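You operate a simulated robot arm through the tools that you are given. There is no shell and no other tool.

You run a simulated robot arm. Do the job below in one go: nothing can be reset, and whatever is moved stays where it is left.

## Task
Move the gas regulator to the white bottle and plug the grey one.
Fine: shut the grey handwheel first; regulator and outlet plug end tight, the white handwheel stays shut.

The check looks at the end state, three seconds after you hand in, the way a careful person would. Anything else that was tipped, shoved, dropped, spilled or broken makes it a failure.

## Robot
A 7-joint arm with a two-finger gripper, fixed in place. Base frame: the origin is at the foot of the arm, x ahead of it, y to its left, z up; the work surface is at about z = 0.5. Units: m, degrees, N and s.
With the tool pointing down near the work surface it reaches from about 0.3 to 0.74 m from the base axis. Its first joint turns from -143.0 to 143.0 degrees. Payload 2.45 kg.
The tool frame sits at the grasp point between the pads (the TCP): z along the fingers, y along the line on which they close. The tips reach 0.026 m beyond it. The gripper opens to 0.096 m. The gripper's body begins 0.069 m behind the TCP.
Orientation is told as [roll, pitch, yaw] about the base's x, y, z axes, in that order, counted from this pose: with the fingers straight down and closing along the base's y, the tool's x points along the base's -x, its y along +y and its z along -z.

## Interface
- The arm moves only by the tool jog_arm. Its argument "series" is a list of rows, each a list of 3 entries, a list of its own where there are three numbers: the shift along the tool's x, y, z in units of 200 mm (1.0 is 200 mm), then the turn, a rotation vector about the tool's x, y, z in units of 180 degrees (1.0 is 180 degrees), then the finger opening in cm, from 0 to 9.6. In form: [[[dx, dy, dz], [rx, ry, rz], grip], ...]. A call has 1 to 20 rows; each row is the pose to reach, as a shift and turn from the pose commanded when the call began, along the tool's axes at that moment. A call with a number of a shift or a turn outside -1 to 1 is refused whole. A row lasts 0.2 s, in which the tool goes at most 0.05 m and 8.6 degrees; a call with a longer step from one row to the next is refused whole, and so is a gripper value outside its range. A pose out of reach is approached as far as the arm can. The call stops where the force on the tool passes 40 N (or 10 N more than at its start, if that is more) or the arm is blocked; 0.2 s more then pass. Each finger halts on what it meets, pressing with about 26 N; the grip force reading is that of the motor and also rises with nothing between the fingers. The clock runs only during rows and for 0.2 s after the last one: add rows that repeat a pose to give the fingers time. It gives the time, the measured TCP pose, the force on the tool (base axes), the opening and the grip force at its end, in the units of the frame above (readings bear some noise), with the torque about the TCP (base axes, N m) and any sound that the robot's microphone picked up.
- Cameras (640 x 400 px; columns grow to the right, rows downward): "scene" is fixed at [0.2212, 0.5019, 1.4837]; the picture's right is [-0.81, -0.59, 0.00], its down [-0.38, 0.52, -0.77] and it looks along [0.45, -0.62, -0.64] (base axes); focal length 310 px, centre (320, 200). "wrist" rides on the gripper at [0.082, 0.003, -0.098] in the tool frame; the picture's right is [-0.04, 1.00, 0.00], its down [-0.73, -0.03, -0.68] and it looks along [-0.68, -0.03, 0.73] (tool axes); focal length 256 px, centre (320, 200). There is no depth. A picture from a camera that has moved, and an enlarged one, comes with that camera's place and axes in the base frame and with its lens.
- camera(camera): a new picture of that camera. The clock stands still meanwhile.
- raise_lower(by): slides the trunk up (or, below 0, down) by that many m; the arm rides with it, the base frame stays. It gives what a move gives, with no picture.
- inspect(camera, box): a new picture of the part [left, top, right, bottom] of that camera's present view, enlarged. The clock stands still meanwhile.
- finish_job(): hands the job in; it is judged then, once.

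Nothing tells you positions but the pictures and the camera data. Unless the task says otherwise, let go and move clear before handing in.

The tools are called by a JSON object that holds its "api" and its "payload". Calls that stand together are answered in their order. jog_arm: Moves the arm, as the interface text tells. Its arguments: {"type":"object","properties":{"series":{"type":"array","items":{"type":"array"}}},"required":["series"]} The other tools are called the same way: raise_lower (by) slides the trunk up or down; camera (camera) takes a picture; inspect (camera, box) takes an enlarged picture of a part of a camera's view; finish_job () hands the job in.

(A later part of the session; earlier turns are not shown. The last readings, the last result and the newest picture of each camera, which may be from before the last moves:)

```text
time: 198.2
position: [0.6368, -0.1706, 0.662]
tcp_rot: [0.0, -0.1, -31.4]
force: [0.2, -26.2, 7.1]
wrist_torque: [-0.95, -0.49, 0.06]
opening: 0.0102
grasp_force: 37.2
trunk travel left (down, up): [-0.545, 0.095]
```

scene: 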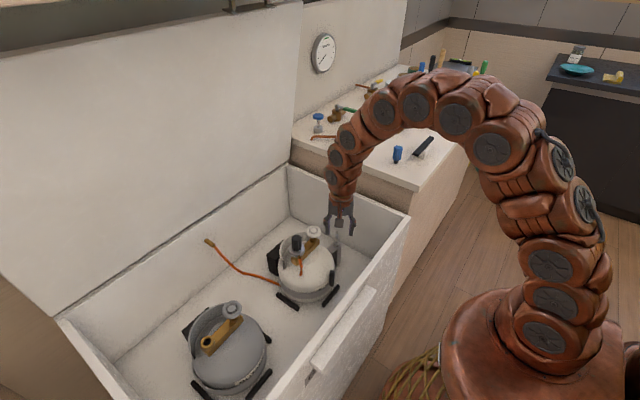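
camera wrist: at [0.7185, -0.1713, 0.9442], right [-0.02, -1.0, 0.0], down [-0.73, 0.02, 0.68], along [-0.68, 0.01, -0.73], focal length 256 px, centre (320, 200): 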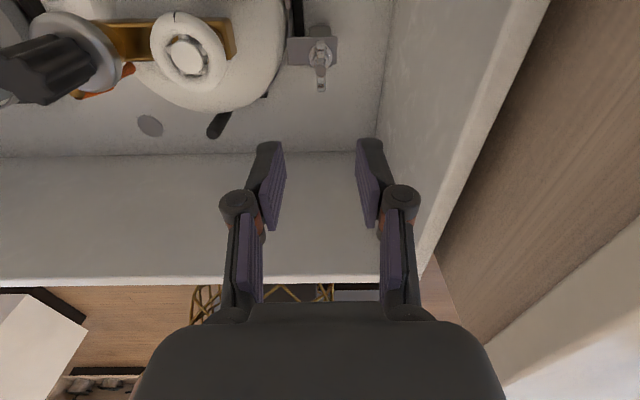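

{"api": "jog_arm", "payload": {"series": [[[0, 0, 0], [0, 0, 0], 2.0], [[0, 0, 0], [0, 0, 0], 3.5], [[0, 0, 0.04], [0, 0, 0], 3.5], [[0, 0, 0.082], [0, 0, 0], 3.5], [[0, 0, 0.082], [0, 0, 0], 2.5], [[0, 0, 0.082], [0, 0, 0], 1.2], [[0, 0, 0.082], [0, 0, 0], 1.0], [[0, 0, 0.082], [0, 0, 0], 1.0]]}}

{"api": "inspect", "payload": {"camera": "wrist", "box": [240, 100, 400, 230]}}

{"api": "jog_arm", "payload": {"series": [[[0, 0, 0], [0, 0, -0.04], 1.0], [[0, 0, 0], [0, 0, -0.075], 1.0], [[0, 0, 0], [0, 0, -0.075], 1.0]]}}

{"api": "inspect", "payload": {"camera": "wrist", "box": [240, 100, 400, 230]}}

```text
time: 200.1
position: [0.636, -0.1704, 0.6452]
tcp_rot: [0.1, 0.0, -31.4]
force: [-7.4, -13.1, 1.5]
wrist_torque: [-0.3, 0.27, 0.04]
opening: 0.0166
grasp_force: 41.1
trunk travel left (down, up): [-0.545, 0.095]
```

```text
3.08 times, centred on (320, 165) of wrist
camera zoom: at [0.5694, -0.1258, 0.743], right [0.55, 0.83, 0.0], down [0.61, -0.41, 0.68], along [0.56, -0.38, -0.73], focal length 788 px, centre (320, 308)
```

zoom: 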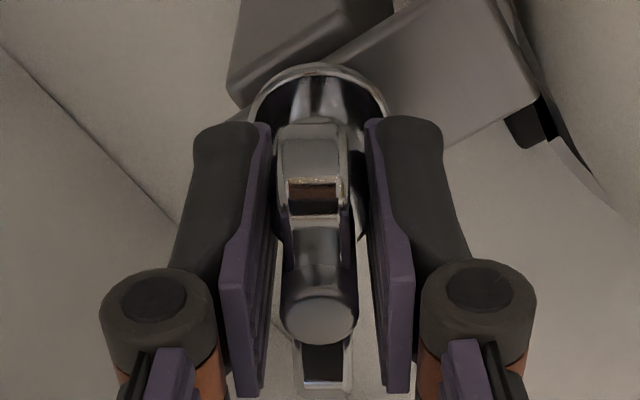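

```text
time: 200.8
position: [0.6353, -0.1702, 0.6452]
tcp_rot: [-0.1, -0.1, -17.8]
force: [-13.6, -17.5, 1.7]
wrist_torque: [-0.7, -0.25, 0.05]
opening: 0.0159
grasp_force: 42.1
trunk travel left (down, up): [-0.545, 0.095]
```

```text
3.08 times, centred on (320, 165) of wrist
camera zoom: at [0.5608, -0.1428, 0.7431], right [0.34, 0.94, 0.0], down [0.69, -0.25, 0.68], along [0.64, -0.23, -0.73], focal length 788 px, centre (320, 308)
```

zoom: 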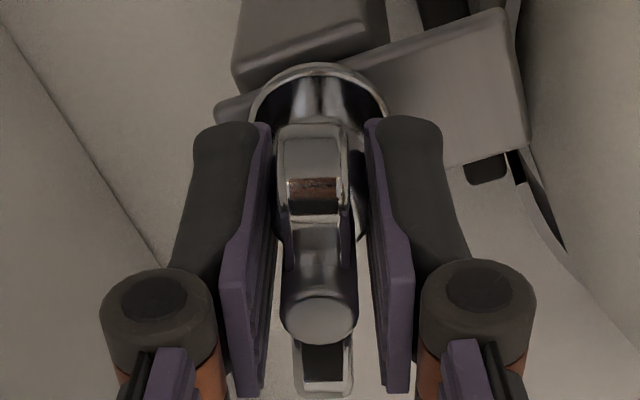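

Body and wings turn together, so it is a one-piece plug. I now null the side force in this grip and pull cleanly here (about 163° unscrewed).

{"api": "jog_arm", "payload": {"series": [[[0.0035, -0.009, 0], [0, 0, 0], 1.0], [[0.0035, -0.009, 0], [0, 0, 0], 1.0]]}}

{"api": "jog_arm", "payload": {"series": [[[0, 0, -0.003], [0, 0, 0], 1.0], [[0, 0, -0.006], [0, 0, 0], 1.0], [[0, 0, -0.006], [0, 0, 0], 1.0]]}}

```text
time: 201.4
position: [0.6366, -0.1704, 0.6453]
tcp_rot: [0.0, 0.0, -17.8]
force: [2.5, -11.1, -5.8]
wrist_torque: [-0.03, 0.44, 0.01]
opening: 0.0162
grasp_force: 41.5
trunk travel left (down, up): [-0.545, 0.095]
```

```text
time: 202.2
position: [0.6372, -0.1708, 0.6453]
tcp_rot: [0.0, 0.1, -17.9]
force: [8.2, -6.9, -22.9]
wrist_torque: [-0.41, -1.02, 0.0]
opening: 0.0162
grasp_force: 41.4
trunk travel left (down, up): [-0.545, 0.095]
```

Held here too. The remaining untested case is a clean pull at the clockwise end (its original angle), so I bring the plug back there. First clockwise to -57°.

{"api": "jog_arm", "payload": {"series": [[[0, 0, 0.006], [0, 0, 0], 1.0], [[0, 0, 0.006], [0, 0, 0.045], 1.0], [[0, 0, 0.006], [0, 0, 0.09], 1.0], [[0, 0, 0.006], [0, 0, 0.135], 1.0], [[0, 0, 0.006], [0, 0, 0.18], 1.0], [[0, 0, 0.006], [0, 0, 0.22], 1.0], [[0, 0, 0.006], [0, 0, 0.22], 1.0]]}}

```text
time: 203.8
position: [0.6355, -0.1716, 0.6437]
tcp_rot: [-0.1, -0.1, -57.4]
force: [-5.4, -2.5, 4.0]
wrist_torque: [-0.1, 0.2, 0.03]
opening: 0.0161
grasp_force: 42.1
trunk travel left (down, up): [-0.545, 0.095]
```

Side forces are small here (net 123°), so I try a clean pull at this angle too.

{"api": "jog_arm", "payload": {"series": [[[0, 0, -0.003], [0, 0, 0], 1.0], [[0, 0, -0.006], [0, 0, 0], 1.0], [[0, 0, -0.006], [0, 0, 0], 1.0]]}}

{"api": "jog_arm", "payload": {"series": [[[0, 0, -0.003], [0, 0, 0], 1.0], [[0, 0, -0.006], [0, 0, 0], 1.0], [[0, 0, -0.006], [0, 0, 0], 1.0]]}}

```text
time: 204.7
position: [0.6359, -0.1711, 0.6442]
tcp_rot: [-0.1, 0.0, -57.4]
force: [0.6, -4.3, -15.6]
wrist_torque: [-0.62, -0.37, 0.01]
opening: 0.0161
grasp_force: 42.2
trunk travel left (down, up): [-0.545, 0.095]
```

```text
time: 205.4
position: [0.6352, -0.1707, 0.6447]
tcp_rot: [-0.1, 0.2, -57.4]
force: [4.6, 1.3, -35.4]
wrist_torque: [-0.04, -0.12, -0.03]
opening: 0.0164
grasp_force: 42.2
trunk travel left (down, up): [-0.545, 0.095]
```

Held at 35 N with almost no side load. I relax and continue clockwise: regrip on the wings with tilt.

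{"api": "jog_arm", "payload": {"series": [[[0, 0, 0.012], [0, 0, 0], 1.0], [[0, 0, 0.012], [0, 0, 0], 2.5], [[0, 0, 0.012], [0, 0, 0], 4.0], [[0, 0, 0.012], [0, 0, 0], 4.0], [[-0.005, 0, -0.04], [0, 0.033, 0], 4.0], [[-0.0135, 0, -0.075], [0, 0.0667, 0], 4.0], [[-0.0135, 0, -0.075], [0, 0.0667, 0], 4.0]]}}

{"api": "inspect", "payload": {"camera": "wrist", "box": [240, 100, 400, 230]}}

```text
time: 207.1
position: [0.6359, -0.1734, 0.6623]
tcp_rot: [0.0, 11.9, -57.4]
force: [0.4, -1.1, 0.4]
wrist_torque: [0.0, 0.0, -0.02]
opening: 0.0402
grasp_force: 0.1
trunk travel left (down, up): [-0.545, 0.095]
```

```text
3.08 times, centred on (320, 165) of wrist
camera zoom: at [0.6092, -0.1213, 0.7753], right [0.86, 0.51, -0.01], down [0.44, -0.74, 0.51], along [0.25, -0.44, -0.86], focal length 788 px, centre (320, 308)
```

zoom: 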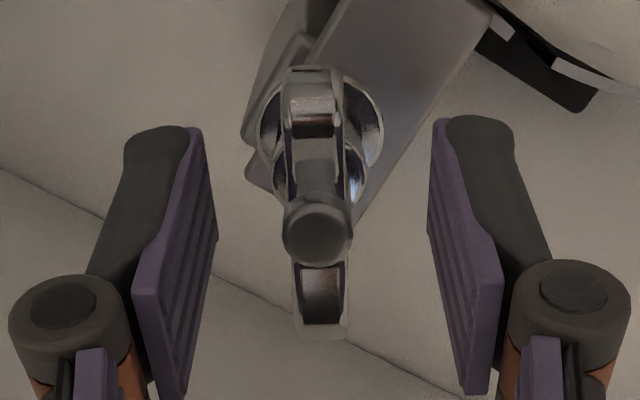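

{"api": "jog_arm", "payload": {"series": [[[0.0039, -0.002, 0.0059], [0, 0, 0], 4.0], [[0.0039, -0.002, 0.0059], [0, 0, 0], 2.5], [[0.0039, -0.002, 0.0059], [0, 0, 0], 1.0], [[0.0039, -0.002, 0.0059], [0, 0, 0], 0.5], [[0.0039, -0.002, 0.0059], [0, 0, 0], 0.5], [[0.0039, -0.002, 0.0059], [0, 0, 0], 0.5]]}}

{"api": "jog_arm", "payload": {"series": [[[0.0001, -0.0019, 0], [-0.0092, 0, 0.0435], 0.5], [[0.0005, -0.0037, 0.0001], [-0.0185, 0, 0.0869], 0.5], [[0.0012, -0.0055, 0.0002], [-0.0277, 0, 0.1304], 0.5], [[0.002, -0.0072, 0.0004], [-0.037, 0, 0.1739], 0.5], [[0.003, -0.0087, 0.0006], [-0.0462, 0, 0.2174], 0.5], [[0.0043, -0.01, 0.0009], [-0.0554, 0, 0.2608], 0.5], [[0.0057, -0.0112, 0.0012], [-0.0647, 0, 0.3043], 0.5], [[0.0074, -0.0121, 0.0016], [-0.0739, 0, 0.3478], 0.5], [[0.0091, -0.0128, 0.0019], [-0.0832, 0, 0.3912], 0.5], [[0.0109, -0.0133, 0.0023], [-0.0924, 0, 0.4347], 0.5], [[0.0127, -0.0135, 0.0027], [-0.1016, 0, 0.4782], 0.5], [[0.0127, -0.0135, 0.0027], [-0.1016, 0, 0.4782], 0.5]]}}

```text
time: 208.4
position: [0.6362, -0.173, 0.66]
tcp_rot: [0.0, 12.0, -57.4]
force: [5.1, 2.7, -0.4]
wrist_torque: [0.03, -0.18, -0.02]
opening: 0.0099
grasp_force: 37.0
trunk travel left (down, up): [-0.545, 0.095]
```

```text
time: 211.1
position: [0.6329, -0.1707, 0.6604]
tcp_rot: [0.1, 12.1, -145.6]
force: [12.8, 6.2, 5.8]
wrist_torque: [0.2, -0.39, -0.05]
opening: 0.0098
grasp_force: 37.3
trunk travel left (down, up): [-0.545, 0.095]
```

{"api": "jog_arm", "payload": {"series": [[[0.0001, -0.0019, 0], [-0.0092, 0, 0.0435], 0.5], [[0.0005, -0.0037, 0.0001], [-0.0185, 0, 0.0869], 0.5], [[0.0012, -0.0055, 0.0002], [-0.0277, 0, 0.1304], 0.5], [[0.0018, -0.0068, 0.0004], [-0.0347, 0, 0.163], 0.5], [[0.0018, -0.0068, 0.0004], [-0.0347, 0, 0.163], 0.5]]}}

```text
time: 212.2
position: [0.6327, -0.1698, 0.6615]
tcp_rot: [0.0, 12.0, -175.5]
force: [10.2, 2.6, 7.9]
wrist_torque: [0.04, 0.17, -0.02]
opening: 0.01
grasp_force: 37.8
trunk travel left (down, up): [-0.545, 0.095]
```

{"api": "jog_arm", "payload": {"series": [[[0.0049, -0.001, 0.001], [0, 0, 0], 0.5], [[0.0049, -0.002, 0.001], [-0.005, 0, 0.0235], 0.5], [[0.0049, -0.002, 0.001], [-0.005, 0, 0.0235], 0.5]]}}

```text
time: 213.1
position: [0.6326, -0.1695, 0.662]
tcp_rot: [0.0, 11.9, -179.8]
force: [-5.2, -8.8, 11.4]
wrist_torque: [-0.23, 1.01, -0.01]
opening: 0.0099
grasp_force: 36.6
trunk travel left (down, up): [-0.545, 0.095]
```

{"api": "jog_arm", "payload": {"series": [[[0, 0, -0.003], [-0.0023, 0, 0.0109], 0.5], [[0, 0, -0.005], [-0.0046, 0, 0.0217], 0.5], [[0, 0, -0.005], [-0.0046, 0, 0.0217], 0.5]]}}

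```text
time: 213.8
position: [0.6333, -0.1701, 0.6603]
tcp_rot: [0.0, 11.8, 176.3]
force: [-11.1, -14.2, -3.5]
wrist_torque: [-0.5, -0.06, 0.87]
opening: 0.011
grasp_force: 37.8
trunk travel left (down, up): [-0.545, 0.095]
```

At the clockwise stop again (0.87 N·m). I back off 3° to remove torque, null the side load and pull cleanly here.

{"api": "jog_arm", "payload": {"series": [[[0, 0, 0.0], [0.0035, 0, -0.0163], 0.5], [[-0.005, 0.008, -0.001], [0.0035, 0, -0.0163], 0.5], [[-0.005, 0.008, -0.001], [0.0035, 0, -0.0163], 0.5]]}}

{"api": "jog_arm", "payload": {"series": [[[0.0005, 0, -0.003], [0, 0, 0], 0.5], [[0.001, 0, -0.006], [0, 0, 0], 0.5], [[0.001, 0, -0.006], [0, 0, 0], 0.5]]}}

```text
time: 214.7
position: [0.6337, -0.1699, 0.6613]
tcp_rot: [-0.1, 11.9, 179.2]
force: [3.7, 0.8, -16.9]
wrist_torque: [-0.06, -0.71, 0.46]
opening: 0.0103
grasp_force: 37.8
trunk travel left (down, up): [-0.545, 0.095]
```

```text
time: 215.4
position: [0.6322, -0.1701, 0.6618]
tcp_rot: [-0.1, 11.8, 179.3]
force: [11.8, 13.6, -28.4]
wrist_torque: [0.19, -0.19, 0.51]
opening: 0.01
grasp_force: 37.4
trunk travel left (down, up): [-0.545, 0.095]
```

Held at 28 N here too, at every angle in an exact half-turn range. I measure precisely whether the plug moved axially at all: back to the reference viewpoint with the plug now at its original angle.

{"api": "jog_arm", "payload": {"series": [[[-0.002, 0, 0.009], [0, 0, 0], 0.5], [[-0.002, 0, 0.009], [0, 0, 0], 2.0], [[-0.002, 0, 0.009], [0, 0, 0], 3.5], [[-0.002, 0, 0.009], [0, 0, 0], 4.0], [[0.02, 0, -0.1], [0, 0, 0], 4.0], [[0.06, 0, -0.3], [0, 0, 0], 4.0], [[0.1, 0, -0.48], [0, 0, 0], 4.0], [[0.14, 0, -0.66], [0, 0, 0], 5.0], [[0.14, 0, -0.66], [0, -0.033, 0], 6.0], [[0.14, 0, -0.66], [0, -0.0667, 0], 6.0], [[0.14, 0, -0.66], [0, -0.0667, 0], 6.0]]}}

{"api": "jog_arm", "payload": {"series": [[[0, 0, 0], [0, 0, -0.046], 6.0], [[0, 0, 0], [0, 0, -0.092], 6.0], [[0, 0, 0], [0, 0, -0.138], 6.0], [[0, 0, 0], [0, 0, -0.184], 6.0], [[0, 0, 0], [0, 0, -0.23], 6.0], [[0, 0, 0], [0, 0, -0.276], 6.0], [[0, 0, 0], [0, 0, -0.322], 6.0], [[0, 0, 0], [0, 0, -0.368], 6.0], [[0, 0, 0], [0, 0, -0.414], 6.0], [[0, 0, 0], [0, 0, -0.46], 6.0], [[0, 0, 0], [0, 0, -0.506], 6.0], [[0, 0, 0], [0, 0, -0.552], 6.0], [[0, 0, 0], [0, 0, -0.598], 6.0], [[0, 0, 0], [0, 0, -0.644], 6.0], [[0, 0, 0], [0, 0, -0.69], 6.0], [[0, 0, 0], [0, 0, -0.736], 6.0], [[0, 0, 0], [0, 0, -0.782], 6.0], [[0, 0, 0], [0, 0, -0.828], 6.0], [[0, 0, 0], [0, 0, -0.874], 6.0], [[0, 0, 0], [0, 0, -0.92], 6.0]]}}

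```text
time: 217.8
position: [0.6327, -0.1714, 0.7977]
tcp_rot: [0.0, -0.1, 179.1]
force: [0.6, 0.0, 0.9]
wrist_torque: [-0.04, 0.01, 0.02]
opening: 0.0598
grasp_force: 0.0
trunk travel left (down, up): [-0.545, 0.095]
```

```text
time: 222.1
position: [0.6307, -0.1713, 0.798]
tcp_rot: [-0.1, 0.1, -15.0]
force: [0.9, -0.3, -0.3]
wrist_torque: [-0.02, -0.08, -0.04]
opening: 0.0603
grasp_force: 0.0
trunk travel left (down, up): [-0.545, 0.095]
```

{"api": "jog_arm", "payload": {"series": [[[0.12, -0.043, -0.01], [0, 0, -0.03], 6.0], [[0.24, -0.086, -0.02], [0, 0, -0.06], 6.0], [[0.36, -0.128, -0.0275], [0, 0, -0.082], 6.0], [[0.48, -0.171, -0.0275], [0, 0, -0.082], 6.0], [[0.48, -0.171, -0.0275], [0, 0, -0.082], 6.0]]}}

{"api": "inspect", "payload": {"camera": "wrist", "box": [305, 135, 355, 195]}}

{"api": "inspect", "payload": {"camera": "wrist", "box": [308, 140, 348, 165]}}

```text
time: 223.2
position: [0.5307, -0.1782, 0.8044]
tcp_rot: [-0.1, 0.1, -0.4]
force: [0.6, 0.6, -0.4]
wrist_torque: [-0.02, -0.01, 0.01]
opening: 0.0601
grasp_force: 0.1
trunk travel left (down, up): [-0.545, 0.095]
```

```text
6.67 times, centred on (330, 165) of wrist
camera zoom: at [0.4496, -0.1754, 0.9026], right [0.05, 1.0, 0.0], down [0.73, -0.03, 0.68], along [0.68, -0.03, -0.73], focal length 1707 px, centre (253, 433)
```

zoom: 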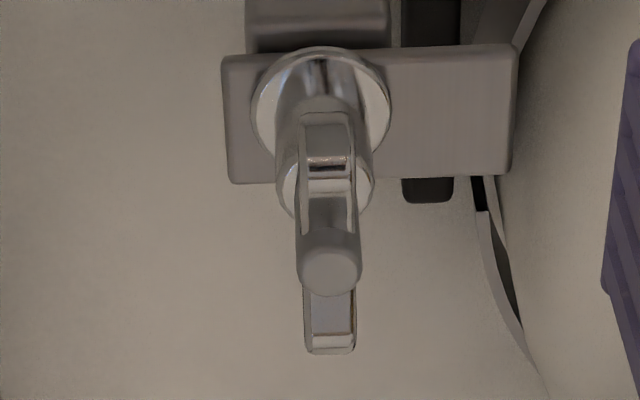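

```text
16.00 times, centred on (328, 152) of wrist
camera zoom: at [0.4496, -0.1754, 0.9026], right [0.05, 1.0, 0.0], down [0.73, -0.03, 0.68], along [0.68, -0.03, -0.73], focal length 4096 px, centre (192, 960)
```

zoom: 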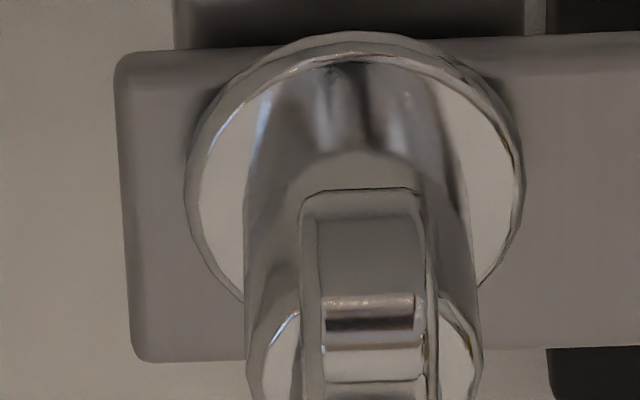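

The flange has not moved axially by even 0.1 mm between 125° and 0°, so the dock has no thread pitch: it behaves like a quarter-turn bayonet with stops at ±90°. The release should then be midway, at 90°, which I never tested cleanly. I go back, grip at the original angle, and turn exactly to 90°.

{"api": "jog_arm", "payload": {"series": [[[-0.1, 0.01, 0], [0, 0, 0.046], 5.0], [[-0.2, 0.02, 0], [0, 0, 0.092], 4.0], [[-0.3, 0.03, 0], [0, 0, 0.138], 4.0], [[-0.4, 0.0385, 0], [0, 0, 0.184], 4.0], [[-0.5, 0.0385, 0], [0, 0, 0.23], 4.0], [[-0.525, 0.0385, 0], [0, 0, 0.276], 4.0], [[-0.525, 0.0385, 0], [0, 0, 0.322], 4.0], [[-0.525, 0.0385, 0], [0, 0, 0.368], 4.0], [[-0.525, 0.0385, 0], [0, 0, 0.414], 4.0], [[-0.525, 0.0385, 0], [0, 0, 0.46], 4.0], [[-0.525, 0.0385, 0], [0, 0, 0.506], 4.0], [[-0.525, 0.0385, 0], [0, 0, 0.552], 4.0], [[-0.525, 0.0385, 0], [0, 0, 0.598], 4.0], [[-0.525, 0.0385, 0], [0, 0, 0.644], 4.0], [[-0.525, 0.0385, 0], [0, 0, 0.69], 4.0], [[-0.525, 0.0385, 0], [0, 0, 0.736], 4.0], [[-0.525, 0.0385, 0], [0, 0, 0.782], 4.0], [[-0.525, 0.0385, 0], [0, 0, 0.828], 4.0], [[-0.525, 0.0385, 0], [0, 0, 0.874], 4.0], [[-0.525, 0.0385, 0], [0, 0, 0.92], 4.0]]}}

{"api": "jog_arm", "payload": {"series": [[[0, 0, 0], [0, 0, 0.045], 4.0], [[0, 0, 0], [0, 0, 0.073], 4.0], [[-0.01, 0, 0], [0, 0.033, 0.073], 4.0], [[-0.0135, 0, 0], [0, 0.0667, 0.073], 4.0], [[-0.0135, 0, 0], [0, 0.0667, 0.073], 4.0]]}}

{"api": "inspect", "payload": {"camera": "wrist", "box": [240, 60, 400, 160]}}

```text
time: 227.4
position: [0.6338, -0.1713, 0.8034]
tcp_rot: [0.0, -0.1, -166.1]
force: [-0.4, 0.2, -0.3]
wrist_torque: [0.0, 0.02, -0.01]
opening: 0.0401
grasp_force: 0.2
trunk travel left (down, up): [-0.545, 0.095]
```

```text
time: 228.7
position: [0.6315, -0.1725, 0.8042]
tcp_rot: [-1.4, 12.0, -179.3]
force: [0.0, 0.4, 0.3]
wrist_torque: [-0.02, 0.0, -0.01]
opening: 0.0401
grasp_force: 0.1
trunk travel left (down, up): [-0.545, 0.095]
```

```text
4.00 times, centred on (320, 110) of wrist
camera zoom: at [0.6933, -0.178, 0.9165], right [-0.02, -1.0, -0.03], down [-0.86, 0.0, 0.51], along [-0.51, 0.04, -0.86], focal length 1024 px, centre (320, 560)
```

zoom: 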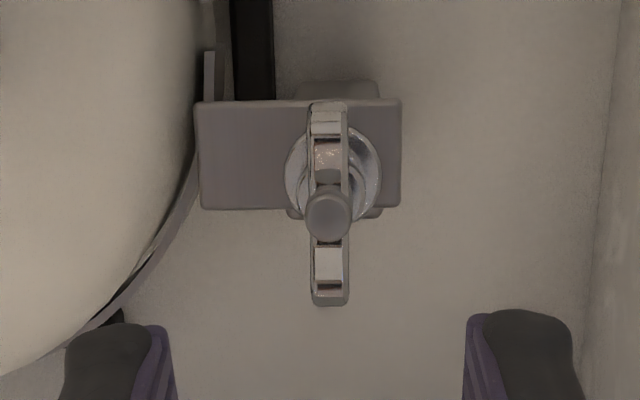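

A small roll crept in; I correct it, then descend and grip.

{"api": "jog_arm", "payload": {"series": [[[0, 0, 0], [-0.008, 0, 0], 4.0], [[-0.03, 0, 0.14], [-0.008, 0, 0], 4.0], [[-0.07, 0, 0.33], [-0.008, 0, 0], 4.0], [[-0.1, 0, 0.47], [-0.008, 0, 0], 4.0], [[-0.13, 0, 0.61], [-0.008, 0, 0], 4.0], [[-0.149, 0, 0.7], [-0.008, 0, 0], 4.0], [[-0.149, 0, 0.7], [-0.008, 0, 0], 4.0]]}}

{"api": "inspect", "payload": {"camera": "wrist", "box": [240, 100, 400, 230]}}

```text
time: 230.2
position: [0.6335, -0.1691, 0.6602]
tcp_rot: [0.1, 11.8, -179.5]
force: [0.3, -0.2, 0.4]
wrist_torque: [-0.01, 0.0, 0.02]
opening: 0.0399
grasp_force: 0.0
trunk travel left (down, up): [-0.545, 0.095]
```

```text
3.08 times, centred on (320, 165) of wrist
camera zoom: at [0.6944, -0.1724, 0.7723], right [-0.03, -1.0, -0.01], down [-0.86, 0.02, 0.51], along [-0.51, 0.02, -0.86], focal length 788 px, centre (320, 308)
```

zoom: 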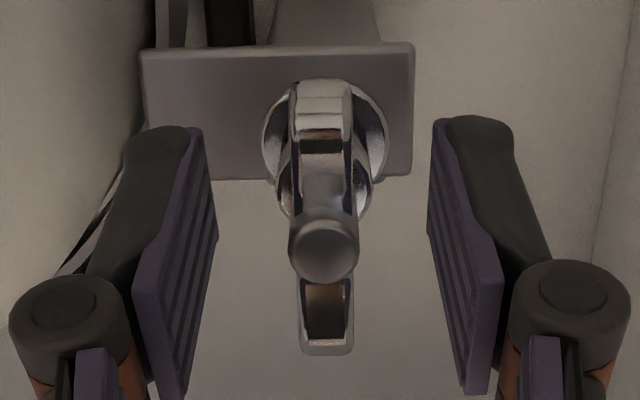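

{"api": "jog_arm", "payload": {"series": [[[-0.004, 0.001, -0.001], [0, 0, 0], 4.0], [[-0.004, 0.001, -0.001], [0, 0, 0], 2.5], [[-0.004, 0.001, -0.001], [0, 0, 0], 1.0], [[-0.004, 0.001, -0.001], [0, 0, 0], 0.5], [[-0.004, 0.001, -0.001], [0, 0, 0], 0.5], [[-0.004, 0.001, -0.001], [0, 0, 0], 0.5]]}}

{"api": "jog_arm", "payload": {"series": [[[0.0001, 0.0019, 0], [0.0092, 0, -0.0435], 0.5], [[0.0005, 0.0037, 0.0001], [0.0185, 0, -0.0869], 0.5], [[0.0012, 0.0055, 0.0002], [0.0277, 0, -0.1304], 0.5], [[0.002, 0.0072, 0.0004], [0.037, 0, -0.1739], 0.5], [[0.003, 0.0087, 0.0006], [0.0462, 0, -0.2174], 0.5], [[0.0043, 0.01, 0.0009], [0.0554, 0, -0.2608], 0.5], [[0.0057, 0.0112, 0.0012], [0.0647, 0, -0.3043], 0.5], [[0.0074, 0.0121, 0.0016], [0.0739, 0, -0.3478], 0.5], [[0.0091, 0.0128, 0.0019], [0.0832, 0, -0.3912], 0.5], [[0.0091, 0.0128, 0.0019], [0.0832, 0, -0.3912], 0.5]]}}

```text
time: 231.7
position: [0.6324, -0.1702, 0.6591]
tcp_rot: [0.2, 11.9, -179.3]
force: [-2.7, -8.7, 4.9]
wrist_torque: [-0.19, 0.35, -0.01]
opening: 0.0098
grasp_force: 37.4
trunk travel left (down, up): [-0.545, 0.095]
```

```text
time: 233.8
position: [0.6347, -0.1734, 0.6608]
tcp_rot: [-0.1, 11.9, -107.3]
force: [25.0, -10.5, -21.2]
wrist_torque: [-0.47, -0.48, -0.06]
opening: 0.0097
grasp_force: 37.4
trunk travel left (down, up): [-0.545, 0.095]
```

I null the side load (27 N along the closing direction), then sweep slowly through 90° with a steady upward pull.

{"api": "jog_arm", "payload": {"series": [[[0, 0.006, 0], [0, 0, 0], 0.5], [[0, 0.012, 0], [0, 0, 0], 0.5], [[0, 0.012, 0], [0, 0, 0], 0.5]]}}

{"api": "jog_arm", "payload": {"series": [[[0.0001, 0.0012, -0.002], [0.0058, 0, -0.0272], 0.5], [[0.0003, 0.0023, -0.002], [0.0115, 0, -0.0543], 0.5], [[0.0003, 0.0023, -0.002], [0.0115, 0, -0.0543], 0.5]]}}

```text
time: 234.7
position: [0.6342, -0.1726, 0.6596]
tcp_rot: [-0.4, 11.9, -107.3]
force: [2.9, -7.1, -17.0]
wrist_torque: [-0.77, 0.12, 0.02]
opening: 0.0098
grasp_force: 37.5
trunk travel left (down, up): [-0.545, 0.095]
```

```text
time: 235.4
position: [0.6343, -0.1728, 0.6593]
tcp_rot: [-0.5, 12.0, -97.2]
force: [-7.9, -0.4, -17.7]
wrist_torque: [0.11, 0.22, 0.04]
opening: 0.0097
grasp_force: 37.1
trunk travel left (down, up): [-0.545, 0.095]
```

{"api": "jog_arm", "payload": {"series": [[[0, -0.003, -0.001], [0.0035, 0, -0.0163], 0.5], [[0, -0.003, -0.001], [0.0035, 0, -0.0163], 0.5]]}}

{"api": "jog_arm", "payload": {"series": [[[0, 0.0006, -0.001], [0.0035, 0, -0.0163], 0.5], [[0, 0.0006, -0.001], [0.0046, 0, -0.0217], 0.5], [[0, 0.0006, -0.001], [0.0046, 0, -0.0217], 0.5]]}}

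{"api": "jog_arm", "payload": {"series": [[[0, 0.0006, -0.001], [0.0035, 0, -0.0163], 0.5], [[0, 0.0006, -0.001], [0.0046, 0, -0.0217], 0.5], [[0, 0.0006, -0.001], [0.0046, 0, -0.0217], 0.5]]}}

```text
time: 236.1
position: [0.634, -0.1732, 0.6597]
tcp_rot: [-0.3, 12.1, -94.4]
force: [-8.7, -1.1, -25.9]
wrist_torque: [0.42, 0.13, 0.01]
opening: 0.0097
grasp_force: 36.9
trunk travel left (down, up): [-0.545, 0.095]
```

```text
time: 236.8
position: [0.6353, -0.1732, 0.6601]
tcp_rot: [-0.3, 12.1, -90.4]
force: [-11.4, 4.5, -30.0]
wrist_torque: [-0.07, 0.22, 0.03]
opening: 0.0099
grasp_force: 37.5
trunk travel left (down, up): [-0.545, 0.095]
```

```text
time: 237.7
position: [0.636, -0.1727, 0.6613]
tcp_rot: [-0.3, 12.0, -86.5]
force: [-16.0, 6.0, -30.0]
wrist_torque: [-0.06, 0.31, 0.08]
opening: 0.01
grasp_force: 37.7
trunk travel left (down, up): [-0.545, 0.095]
```

No release at 90° either with 30 N. This fitting just rotates within its half turn and is not removable, so it is a fixture, not the plug. I return it to its original angle and then inspect the dark cylinder on the white bottle closely.

{"api": "jog_arm", "payload": {"series": [[[-0.002, 0, 0.012], [0, 0, 0], 0.5], [[-0.0019, -0.0019, 0.012], [-0.0092, 0, 0.0435], 0.5], [[-0.0015, -0.0037, 0.0121], [-0.0185, 0, 0.0869], 0.5], [[-0.0008, -0.0055, 0.0122], [-0.0277, 0, 0.1304], 0.5], [[0, -0.0072, 0.0124], [-0.037, 0, 0.1739], 0.5], [[0.001, -0.0087, 0.0126], [-0.0462, 0, 0.2174], 0.5], [[0.0023, -0.01, 0.0129], [-0.0554, 0, 0.2608], 0.5], [[0.0037, -0.0112, 0.0132], [-0.0647, 0, 0.3043], 0.5], [[0.0054, -0.0121, 0.0136], [-0.0739, 0, 0.3478], 0.5], [[0.0071, -0.0128, 0.0139], [-0.0832, 0, 0.3912], 0.5], [[0.0089, -0.0133, 0.0143], [-0.0924, 0, 0.4347], 0.5], [[0.0107, -0.0135, 0.0147], [-0.1016, 0, 0.4782], 0.5], [[0.0115, -0.0135, 0.0148], [-0.1062, 0, 0.5], 0.5], [[0.0115, -0.0135, 0.0148], [-0.1062, 0, 0.5], 0.5]]}}

```text
time: 240.7
position: [0.6318, -0.17, 0.6604]
tcp_rot: [0.2, 12.0, -178.3]
force: [-10.7, 13.9, 31.4]
wrist_torque: [0.4, 0.01, 0.08]
opening: 0.0099
grasp_force: 37.0
trunk travel left (down, up): [-0.545, 0.095]
```

{"api": "jog_arm", "payload": {"series": [[[0.002, 0.004, -0.011], [-0.0018, 0, 0.0083], 0.5], [[0.002, 0.004, -0.011], [-0.0018, 0, 0.0083], 0.5], [[0.002, 0.004, -0.011], [-0.0018, 0, 0.0083], 2.0], [[0.002, 0.004, -0.011], [-0.0018, 0, 0.0083], 3.5], [[0.002, 0.004, -0.011], [-0.0018, 0, 0.0083], 4.0], [[0.02, 0.004, -0.1], [-0.0018, 0, 0.0083], 4.0], [[0.06, 0.004, -0.3], [-0.0018, 0, 0.0083], 4.0], [[0.1, 0.004, -0.48], [-0.0018, 0, 0.0083], 4.0], [[0.14, 0.004, -0.66], [-0.0018, 0, 0.0083], 5.0], [[0.14, 0.004, -0.66], [-0.0018, 0, 0.0083], 6.0]]}}

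{"api": "inspect", "payload": {"camera": "wrist", "box": [240, 60, 400, 160]}}

```text
time: 242.8
position: [0.6321, -0.1721, 0.7923]
tcp_rot: [-0.1, 11.7, -179.9]
force: [-0.2, 0.8, 0.4]
wrist_torque: [0.01, 0.02, -0.02]
opening: 0.0601
grasp_force: 0.0
trunk travel left (down, up): [-0.545, 0.095]
```

```text
4.00 times, centred on (320, 110) of wrist
camera zoom: at [0.6945, -0.175, 0.9053], right [-0.04, -1.0, -0.01], down [-0.86, 0.03, 0.51], along [-0.51, 0.03, -0.86], focal length 1024 px, centre (320, 560)
```

zoom: 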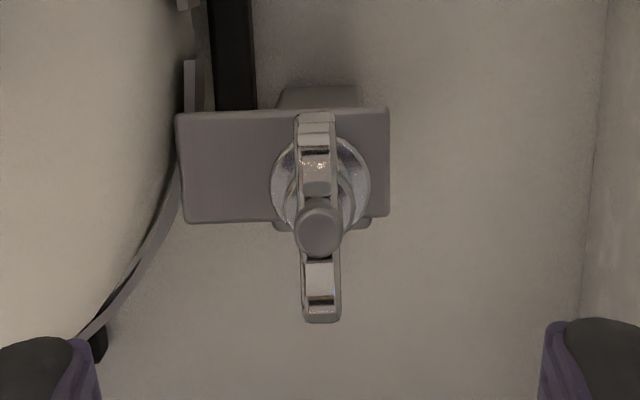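

I go and look closely at the dark cylinder on the front of the white bottle.

{"api": "jog_arm", "payload": {"series": [[[0, 0, -0.1], [0, -0.033, 0], 6.0], [[0, 0, -0.2], [0, -0.065, 0], 6.0], [[0, 0, -0.2], [0, -0.065, 0], 6.0]]}}

{"api": "jog_arm", "payload": {"series": [[[0, 0, 0], [0, 0, -0.046], 6.0], [[0, 0, 0], [0, 0, -0.092], 6.0], [[0, 0, 0], [0, 0, -0.138], 6.0], [[0, 0, 0], [0, 0, -0.184], 6.0], [[0, 0, 0], [0, 0, -0.23], 6.0], [[0, 0, 0], [0, 0, -0.276], 6.0], [[0, 0, 0], [0, 0, -0.322], 6.0], [[0, 0, 0], [0, 0, -0.368], 6.0], [[0, 0, 0], [0, 0, -0.414], 6.0], [[0, 0, 0], [0, 0, -0.46], 6.0], [[0, 0, 0], [0, 0, -0.506], 6.0], [[0, 0, 0], [0, 0, -0.552], 6.0], [[0, 0, 0], [0, 0, -0.598], 6.0], [[0, 0, 0], [0, 0, -0.644], 6.0], [[0, 0, 0], [0, 0, -0.69], 6.0], [[0, 0, 0], [0, 0, -0.736], 6.0], [[0, 0, 0], [0, 0, -0.782], 6.0], [[0, 0, 0], [0, 0, -0.828], 6.0], [[0, 0, 0], [0, 0, -0.874], 6.0], [[0, 0, 0], [0, 0, -0.92], 6.0]]}}

```text
time: 243.7
position: [0.6258, -0.1724, 0.8323]
tcp_rot: [0.2, 0.0, -179.8]
force: [0.3, -1.1, -0.2]
wrist_torque: [-0.03, 0.01, -0.02]
opening: 0.0598
grasp_force: 0.0
trunk travel left (down, up): [-0.545, 0.095]
```

```text
time: 247.8
position: [0.6249, -0.1715, 0.8334]
tcp_rot: [0.0, -0.1, -14.1]
force: [-0.2, -0.4, 0.1]
wrist_torque: [-0.03, 0.01, 0.01]
opening: 0.0601
grasp_force: 0.1
trunk travel left (down, up): [-0.545, 0.095]
```

{"api": "jog_arm", "payload": {"series": [[[0.14, 0.09, 0], [0, 0, -0.02], 6.0], [[0.28, 0.18, 0], [0, 0, -0.04], 6.0], [[0.42, 0.27, 0], [0, 0, -0.06], 6.0], [[0.56, 0.36, 0], [0, 0, -0.078], 6.0], [[0.7, 0.44, 0.05], [0, 0, -0.078], 6.0], [[0.827, 0.522, 0.15], [0, 0, -0.078], 6.0], [[0.827, 0.522, 0.265], [0, 0, -0.078], 6.0], [[0.827, 0.522, 0.265], [0, 0, -0.078], 6.0]]}}

{"api": "camera", "payload": {"camera": "wrist"}}

{"api": "inspect", "payload": {"camera": "wrist", "box": [280, 80, 360, 190]}}

{"api": "inspect", "payload": {"camera": "scene", "box": [384, 136, 412, 166]}}

```text
time: 249.7
position: [0.4896, -0.0292, 0.7793]
tcp_rot: [-0.1, -0.1, -0.3]
force: [-0.1, -1.2, 0.6]
wrist_torque: [-0.01, 0.01, 0.01]
opening: 0.0602
grasp_force: 0.0
trunk travel left (down, up): [-0.545, 0.095]
```

```text
taken
camera wrist: at [0.4096, -0.0259, 0.8776], right [0.04, 1.0, 0.0], down [0.73, -0.03, 0.68], along [0.68, -0.03, -0.73], focal length 256 px, centre (320, 200)
```

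wrist: 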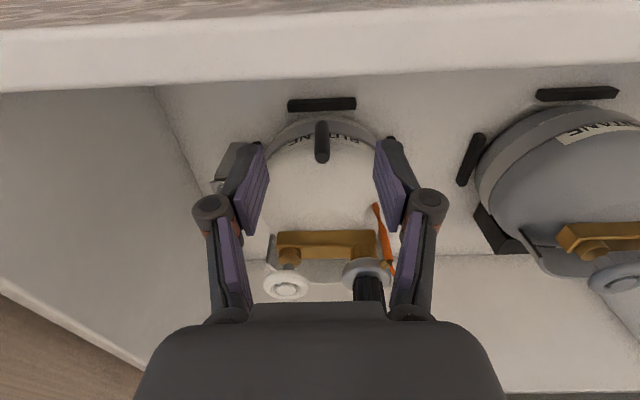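

```text
3.64 times, centred on (320, 135) of wrist
camera zoom: at [0.4096, -0.0259, 0.8776], right [0.04, 1.0, 0.0], down [0.73, -0.03, 0.68], along [0.68, -0.03, -0.73], focal length 931 px, centre (320, 436)
```

zoom: 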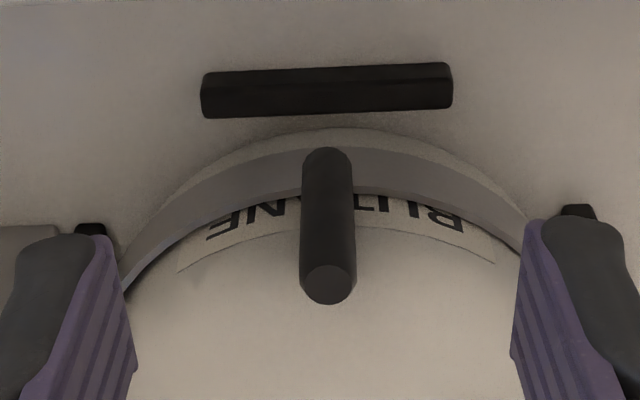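

```text
13.33 times, centred on (398, 151) of scene
camera zoom: at [0.2212, 0.5019, 1.4837], right [-0.81, -0.59, 0.0], down [-0.38, 0.52, -0.77], along [0.45, -0.62, -0.64], focal length 4129 px, centre (-720, 853)
```

zoom: 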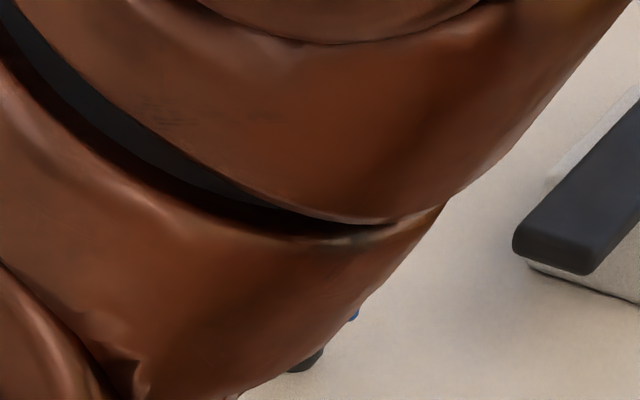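

The counter edge is close: triangulating the blue fluted item again gives (0.54, -0.374, 0.905), well within reach, a lobed blue knob on a dark stem, the same style as the regulator knob. That looks like the real outlet plug, so I go over there to look.

{"api": "jog_arm", "payload": {"series": [[[0, 0, -0.2], [0, 0, 0], 6.0], [[0, 0, -0.4], [0, 0, 0], 6.0], [[0, 0, -0.6], [0, 0, 0], 6.0], [[0, 0, -0.8], [0, 0, 0], 6.0], [[0.05, -0.05, -1.0], [0, 0, 0], 6.0], [[0.05, -0.05, -1.0], [0, 0, 0], 6.0]]}}

{"api": "jog_arm", "payload": {"series": [[[0.05, -0.15, -0.15], [0, 0, 0], 6.0], [[0.1, -0.35, -0.3], [0, 0, 0], 6.0], [[0.15, -0.55, -0.4], [0, 0, 0], 6.0], [[0.2, -0.75, -0.4], [0, 0, 0], 6.0], [[0.25, -0.95, -0.4], [0, 0, 0], 6.0], [[0.25, -0.95, -0.4], [0, 0, 0], 6.0]]}}

{"api": "camera", "payload": {"camera": "wrist"}}

```text
time: 251.1
position: [0.4784, -0.0403, 0.9798]
tcp_rot: [0.0, -0.3, -0.2]
force: [0.1, 0.4, 0.8]
wrist_torque: [0.03, 0.02, -0.01]
opening: 0.0599
grasp_force: 0.0
trunk travel left (down, up): [-0.545, 0.095]
```

```text
refused: row 2 steps farther than a row can; nothing moved
```

```text
taken
camera wrist: at [0.3979, -0.0368, 1.0775], right [0.04, 1.0, 0.0], down [0.73, -0.03, 0.68], along [0.68, -0.03, -0.73], focal length 256 px, centre (320, 200)
```

wrist: 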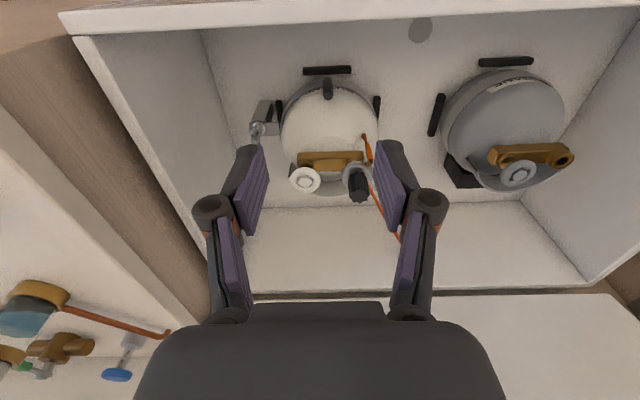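

{"api": "jog_arm", "payload": {"series": [[[0, 0, -0.2], [0, 0, 0], 6.0], [[0, 0, -0.4], [0, 0, 0], 6.0], [[0.05, -0.2, -0.4], [0, 0, 0], 6.0], [[0.1, -0.4, -0.4], [0, 0, 0], 6.0], [[0.15, -0.6, -0.4], [0, 0, 0], 6.0], [[0.2, -0.8, -0.4], [0, 0, 0], 6.0], [[0.25, -1.0, -0.4], [0, 0, 0], 6.0], [[0.25, -1.0, -0.4], [0, 0, 0], 6.0]]}}

{"api": "camera", "payload": {"camera": "wrist"}}

{"api": "camera", "payload": {"camera": "scene"}}

```text
time: 252.8
position: [0.4273, -0.2396, 1.06]
tcp_rot: [-0.1, -0.1, -0.3]
force: [0.1, -0.5, -0.3]
wrist_torque: [0.0, -0.02, -0.03]
opening: 0.06
grasp_force: 0.1
trunk travel left (down, up): [-0.545, 0.095]
```

```text
taken
camera wrist: at [0.3472, -0.2365, 1.1576], right [0.04, 1.0, 0.0], down [0.73, -0.03, 0.68], along [0.68, -0.03, -0.73], focal length 256 px, centre (320, 200)
```

wrist: 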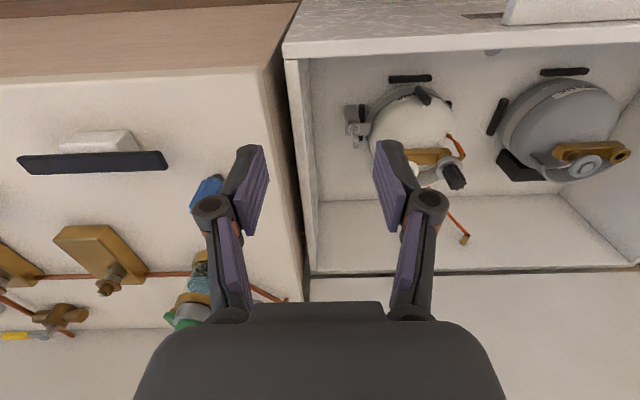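

```text
taken
```

scene: 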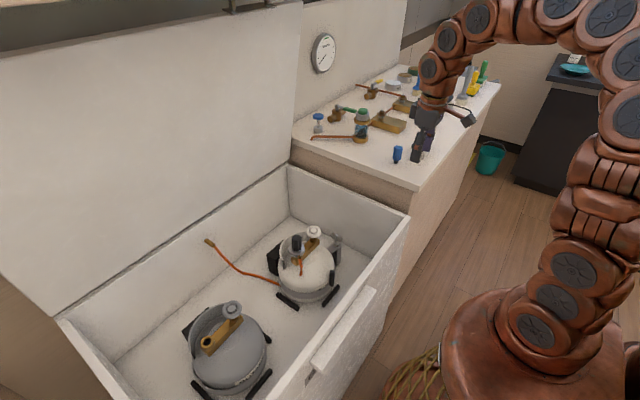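

{"api": "inspect", "payload": {"camera": "scene", "box": [384, 140, 412, 166]}}

{"api": "jog_arm", "payload": {"series": [[[0.05, -0.2, 0], [0, 0, 0], 6.0], [[0.1, -0.4, 0], [0, 0, 0], 6.0], [[0.1, -0.55, 0], [0, 0, 0], 6.0], [[0.1, -0.55, 0], [0, 0, 0], 6.0]]}}

{"api": "camera", "payload": {"camera": "wrist"}}

{"api": "inspect", "payload": {"camera": "wrist", "box": [270, 120, 370, 220]}}

```text
15.38 times, centred on (398, 153) of scene
camera zoom: at [0.2212, 0.5019, 1.4837], right [-0.81, -0.59, 0.0], down [-0.38, 0.52, -0.77], along [0.45, -0.62, -0.64], focal length 4764 px, centre (-880, 923)
```

zoom: 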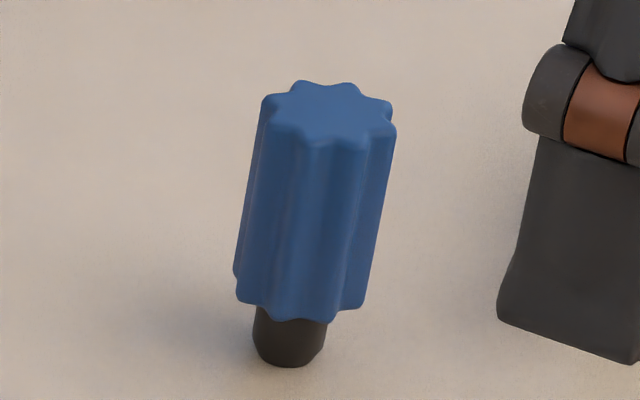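

```text
time: 253.8
position: [0.4079, -0.35, 1.0604]
tcp_rot: [-0.1, -0.1, -0.2]
force: [0.4, -0.5, 0.3]
wrist_torque: [0.01, 0.01, -0.02]
opening: 0.0599
grasp_force: 0.1
trunk travel left (down, up): [-0.545, 0.095]
```

```text
taken
camera wrist: at [0.3273, -0.3461, 1.1586], right [0.04, 1.0, 0.0], down [0.73, -0.03, 0.68], along [0.68, -0.03, -0.73], focal length 256 px, centre (320, 200)
```

wrist: 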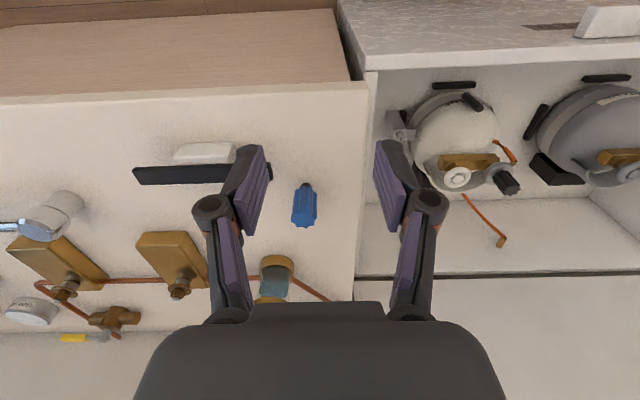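

```text
4.00 times, centred on (320, 170) of wrist
camera zoom: at [0.3273, -0.3461, 1.1586], right [0.04, 1.0, 0.0], down [0.73, -0.03, 0.68], along [0.68, -0.03, -0.73], focal length 1024 px, centre (320, 320)
```

zoom: 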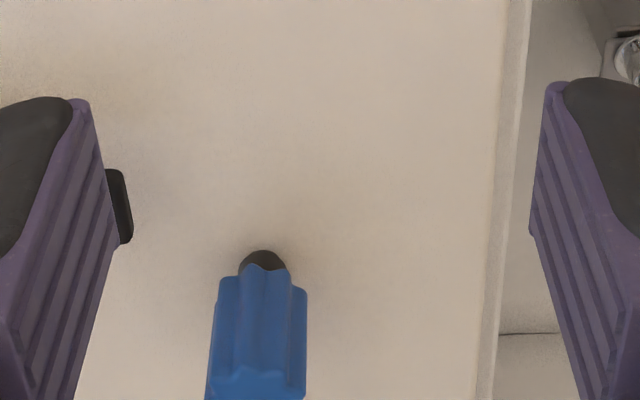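

That is clearly the outlet plug: a blue lobed knob like the regulator's, on a dark stem, standing on the counter at (0.537, -0.374), top at z 0.962. I move above it.

{"api": "jog_arm", "payload": {"series": [[[-0.2, -0.04, 0], [0, 0, 0], 6.0], [[-0.4, -0.08, 0], [0, 0, 0], 6.0], [[-0.6, -0.12, 0], [0, 0, 0], 6.0], [[-0.645, -0.12, 0.1], [0, 0, 0], 6.0], [[-0.645, -0.12, 0.1], [0, 0, 0], 6.0]]}}

{"api": "camera", "payload": {"camera": "wrist"}}

{"api": "inspect", "payload": {"camera": "wrist", "box": [270, 60, 370, 160]}}

{"api": "inspect", "payload": {"camera": "scene", "box": [360, 100, 440, 180]}}

```text
time: 255.1
position: [0.5389, -0.3741, 1.0402]
tcp_rot: [-0.1, -0.2, -0.3]
force: [0.4, -0.3, -0.1]
wrist_torque: [0.02, -0.03, 0.0]
opening: 0.0602
grasp_force: 0.0
trunk travel left (down, up): [-0.545, 0.095]
```

```text
taken
camera wrist: at [0.4579, -0.3707, 1.138], right [0.04, 1.0, 0.0], down [0.73, -0.03, 0.68], along [0.68, -0.03, -0.73], focal length 256 px, centre (320, 200)
```

wrist: 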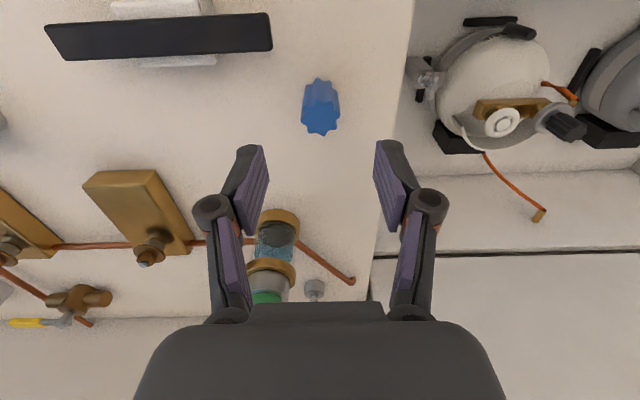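

```text
4.00 times, centred on (320, 110) of wrist
camera zoom: at [0.4579, -0.3707, 1.138], right [0.04, 1.0, 0.0], down [0.73, -0.03, 0.68], along [0.68, -0.03, -0.73], focal length 1024 px, centre (320, 560)
```

zoom: 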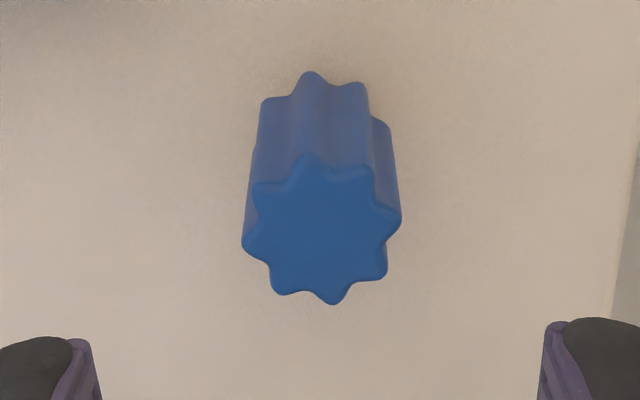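

```text
5.00 times, centred on (400, 140) of scene
camera zoom: at [0.2212, 0.5019, 1.4837], right [-0.81, -0.59, 0.0], down [-0.38, 0.52, -0.77], along [0.45, -0.62, -0.64], focal length 1548 px, centre (-80, 500)
```

zoom: 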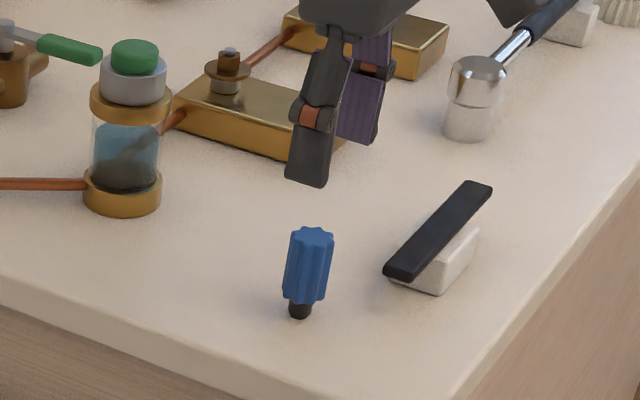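

Perfectly centred over the plug. I descend around the blue knob and close.

{"api": "jog_arm", "payload": {"series": [[[0, 0, 0.12], [0, 0, 0], 6.0], [[0, 0, 0.24], [0, 0, 0], 6.0], [[0, 0, 0.36], [0, 0, 0], 6.0], [[0, 0, 0.44], [0, 0, 0], 6.0], [[0, 0, 0.44], [0, 0, 0], 6.0]]}}

{"api": "inspect", "payload": {"camera": "wrist", "box": [230, 100, 410, 240]}}

{"api": "jog_arm", "payload": {"series": [[[0, 0, 0], [0, 0, 0], 4.5], [[0, 0, 0], [0, 0, 0], 3.0], [[0, 0, 0], [0, 0, 0], 2.0], [[0, 0, 0], [0, 0, 0], 2.0], [[0, 0, 0], [0, 0, 0], 2.0]]}}

{"api": "inspect", "payload": {"camera": "scene", "box": [370, 120, 430, 170]}}

```text
time: 256.2
position: [0.5365, -0.3726, 0.9512]
tcp_rot: [-0.1, -0.2, -0.3]
force: [1.0, -1.3, -0.1]
wrist_torque: [0.02, 0.01, 0.01]
opening: 0.0601
grasp_force: 0.1
trunk travel left (down, up): [-0.545, 0.095]
```

```text
2.86 times, centred on (320, 170) of wrist
camera zoom: at [0.4565, -0.3694, 1.0498], right [0.04, 1.0, 0.0], down [0.73, -0.03, 0.68], along [0.68, -0.03, -0.73], focal length 731 px, centre (320, 286)
```

zoom: 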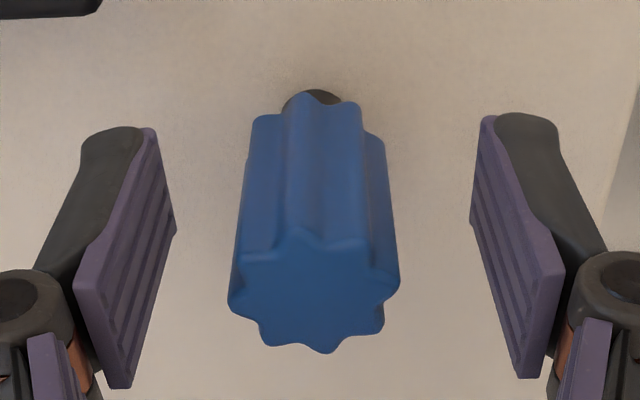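

```text
time: 257.4
position: [0.5376, -0.3738, 0.9516]
tcp_rot: [-0.1, -0.2, -0.2]
force: [0.2, -0.7, 0.7]
wrist_torque: [-0.02, 0.0, -0.03]
opening: 0.0264
grasp_force: 25.8
trunk travel left (down, up): [-0.545, 0.095]
```

```text
8.00 times, centred on (400, 145) of scene
camera zoom: at [0.2212, 0.5019, 1.4837], right [-0.81, -0.59, 0.0], down [-0.38, 0.52, -0.77], along [0.45, -0.62, -0.64], focal length 2477 px, centre (-320, 640)
```

zoom: 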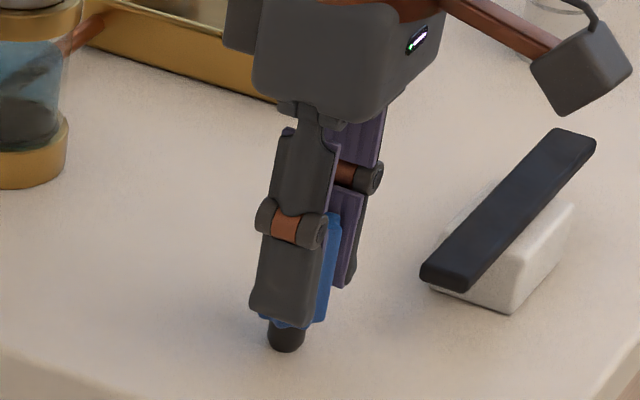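

Gripped at 26 mm. I lift it gently and check that it comes free.

{"api": "jog_arm", "payload": {"series": [[[0, 0, -0.05], [0, 0, 0], 2.0], [[0, 0, -0.15], [0, 0, 0], 2.0], [[0, 0, -0.35], [0, 0, 0], 2.0], [[0, 0, -0.55], [0, 0, 0], 2.0], [[0, 0, -0.55], [0, 0, 0], 2.0]]}}

{"api": "inspect", "payload": {"camera": "scene", "box": [360, 80, 440, 170]}}

{"api": "camera", "payload": {"camera": "wrist"}}

```text
time: 258.6
position: [0.5372, -0.3735, 1.0639]
tcp_rot: [0.0, -0.1, -0.3]
force: [0.0, 0.3, -0.2]
wrist_torque: [0.02, -0.03, 0.04]
opening: 0.0268
grasp_force: 25.5
trunk travel left (down, up): [-0.545, 0.095]
```

```text
4.44 times, centred on (400, 125) of scene
camera zoom: at [0.2212, 0.5019, 1.4837], right [-0.81, -0.59, 0.0], down [-0.38, 0.52, -0.77], along [0.45, -0.62, -0.64], focal length 1376 px, centre (-36, 533)
```

zoom: 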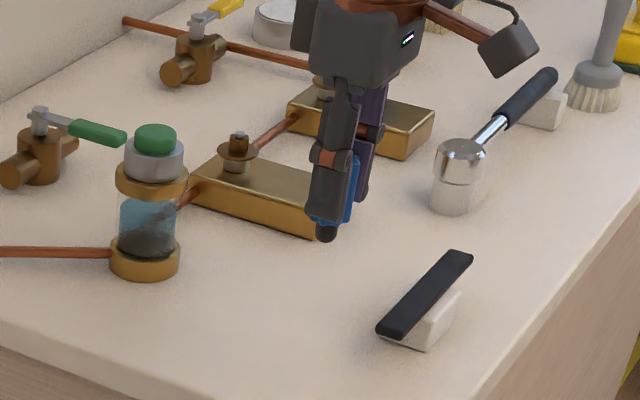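

```text
taken
camera wrist: at [0.4564, -0.3696, 1.1616], right [0.04, 1.0, 0.0], down [0.73, -0.03, 0.68], along [0.68, -0.03, -0.73], focal length 256 px, centre (320, 200)
```

wrist: 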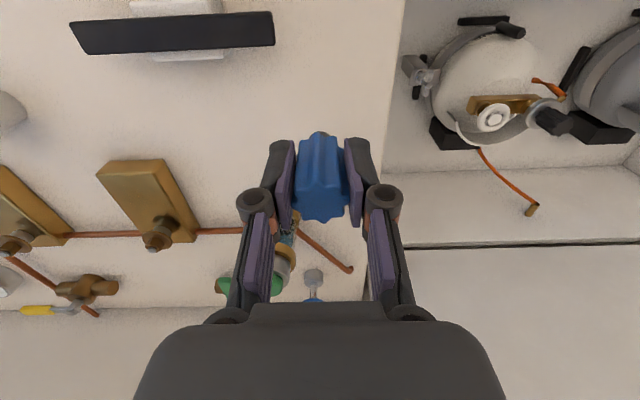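

The plug is free. I carry it at height toward the grey bottle, turning the wrist counter-clockwise on the way so I have a long clockwise stroke available.

{"api": "jog_arm", "payload": {"series": [[[0.03, 0.2, 0], [0, 0, -0.045], 2.0], [[0.06, 0.4, 0], [0, 0, -0.09], 2.0], [[0.09, 0.6, 0], [0, 0, -0.135], 2.0], [[0.12, 0.8, 0], [0, 0, -0.18], 2.0], [[0.15, 1.0, 0], [0, 0, -0.225], 2.0], [[0.15, 1.0, 0], [0, 0, -0.27], 2.0], [[0.15, 1.0, 0], [0, 0, -0.315], 2.0], [[0.15, 1.0, 0], [0, 0, -0.36], 2.0], [[0.15, 1.0, 0], [0, 0, -0.405], 2.0], [[0.15, 1.0, 0], [0, 0, -0.45], 2.0], [[0.15, 1.0, 0], [0, 0, -0.498], 2.0], [[0.15, 1.0, 0], [0, 0, -0.498], 2.0]]}}

```text
time: 261.2
position: [0.5079, -0.1734, 1.0615]
tcp_rot: [-0.1, 0.0, 89.5]
force: [-0.7, 0.1, -0.9]
wrist_torque: [0.03, -0.01, 0.01]
opening: 0.0268
grasp_force: 26.4
trunk travel left (down, up): [-0.545, 0.095]
```

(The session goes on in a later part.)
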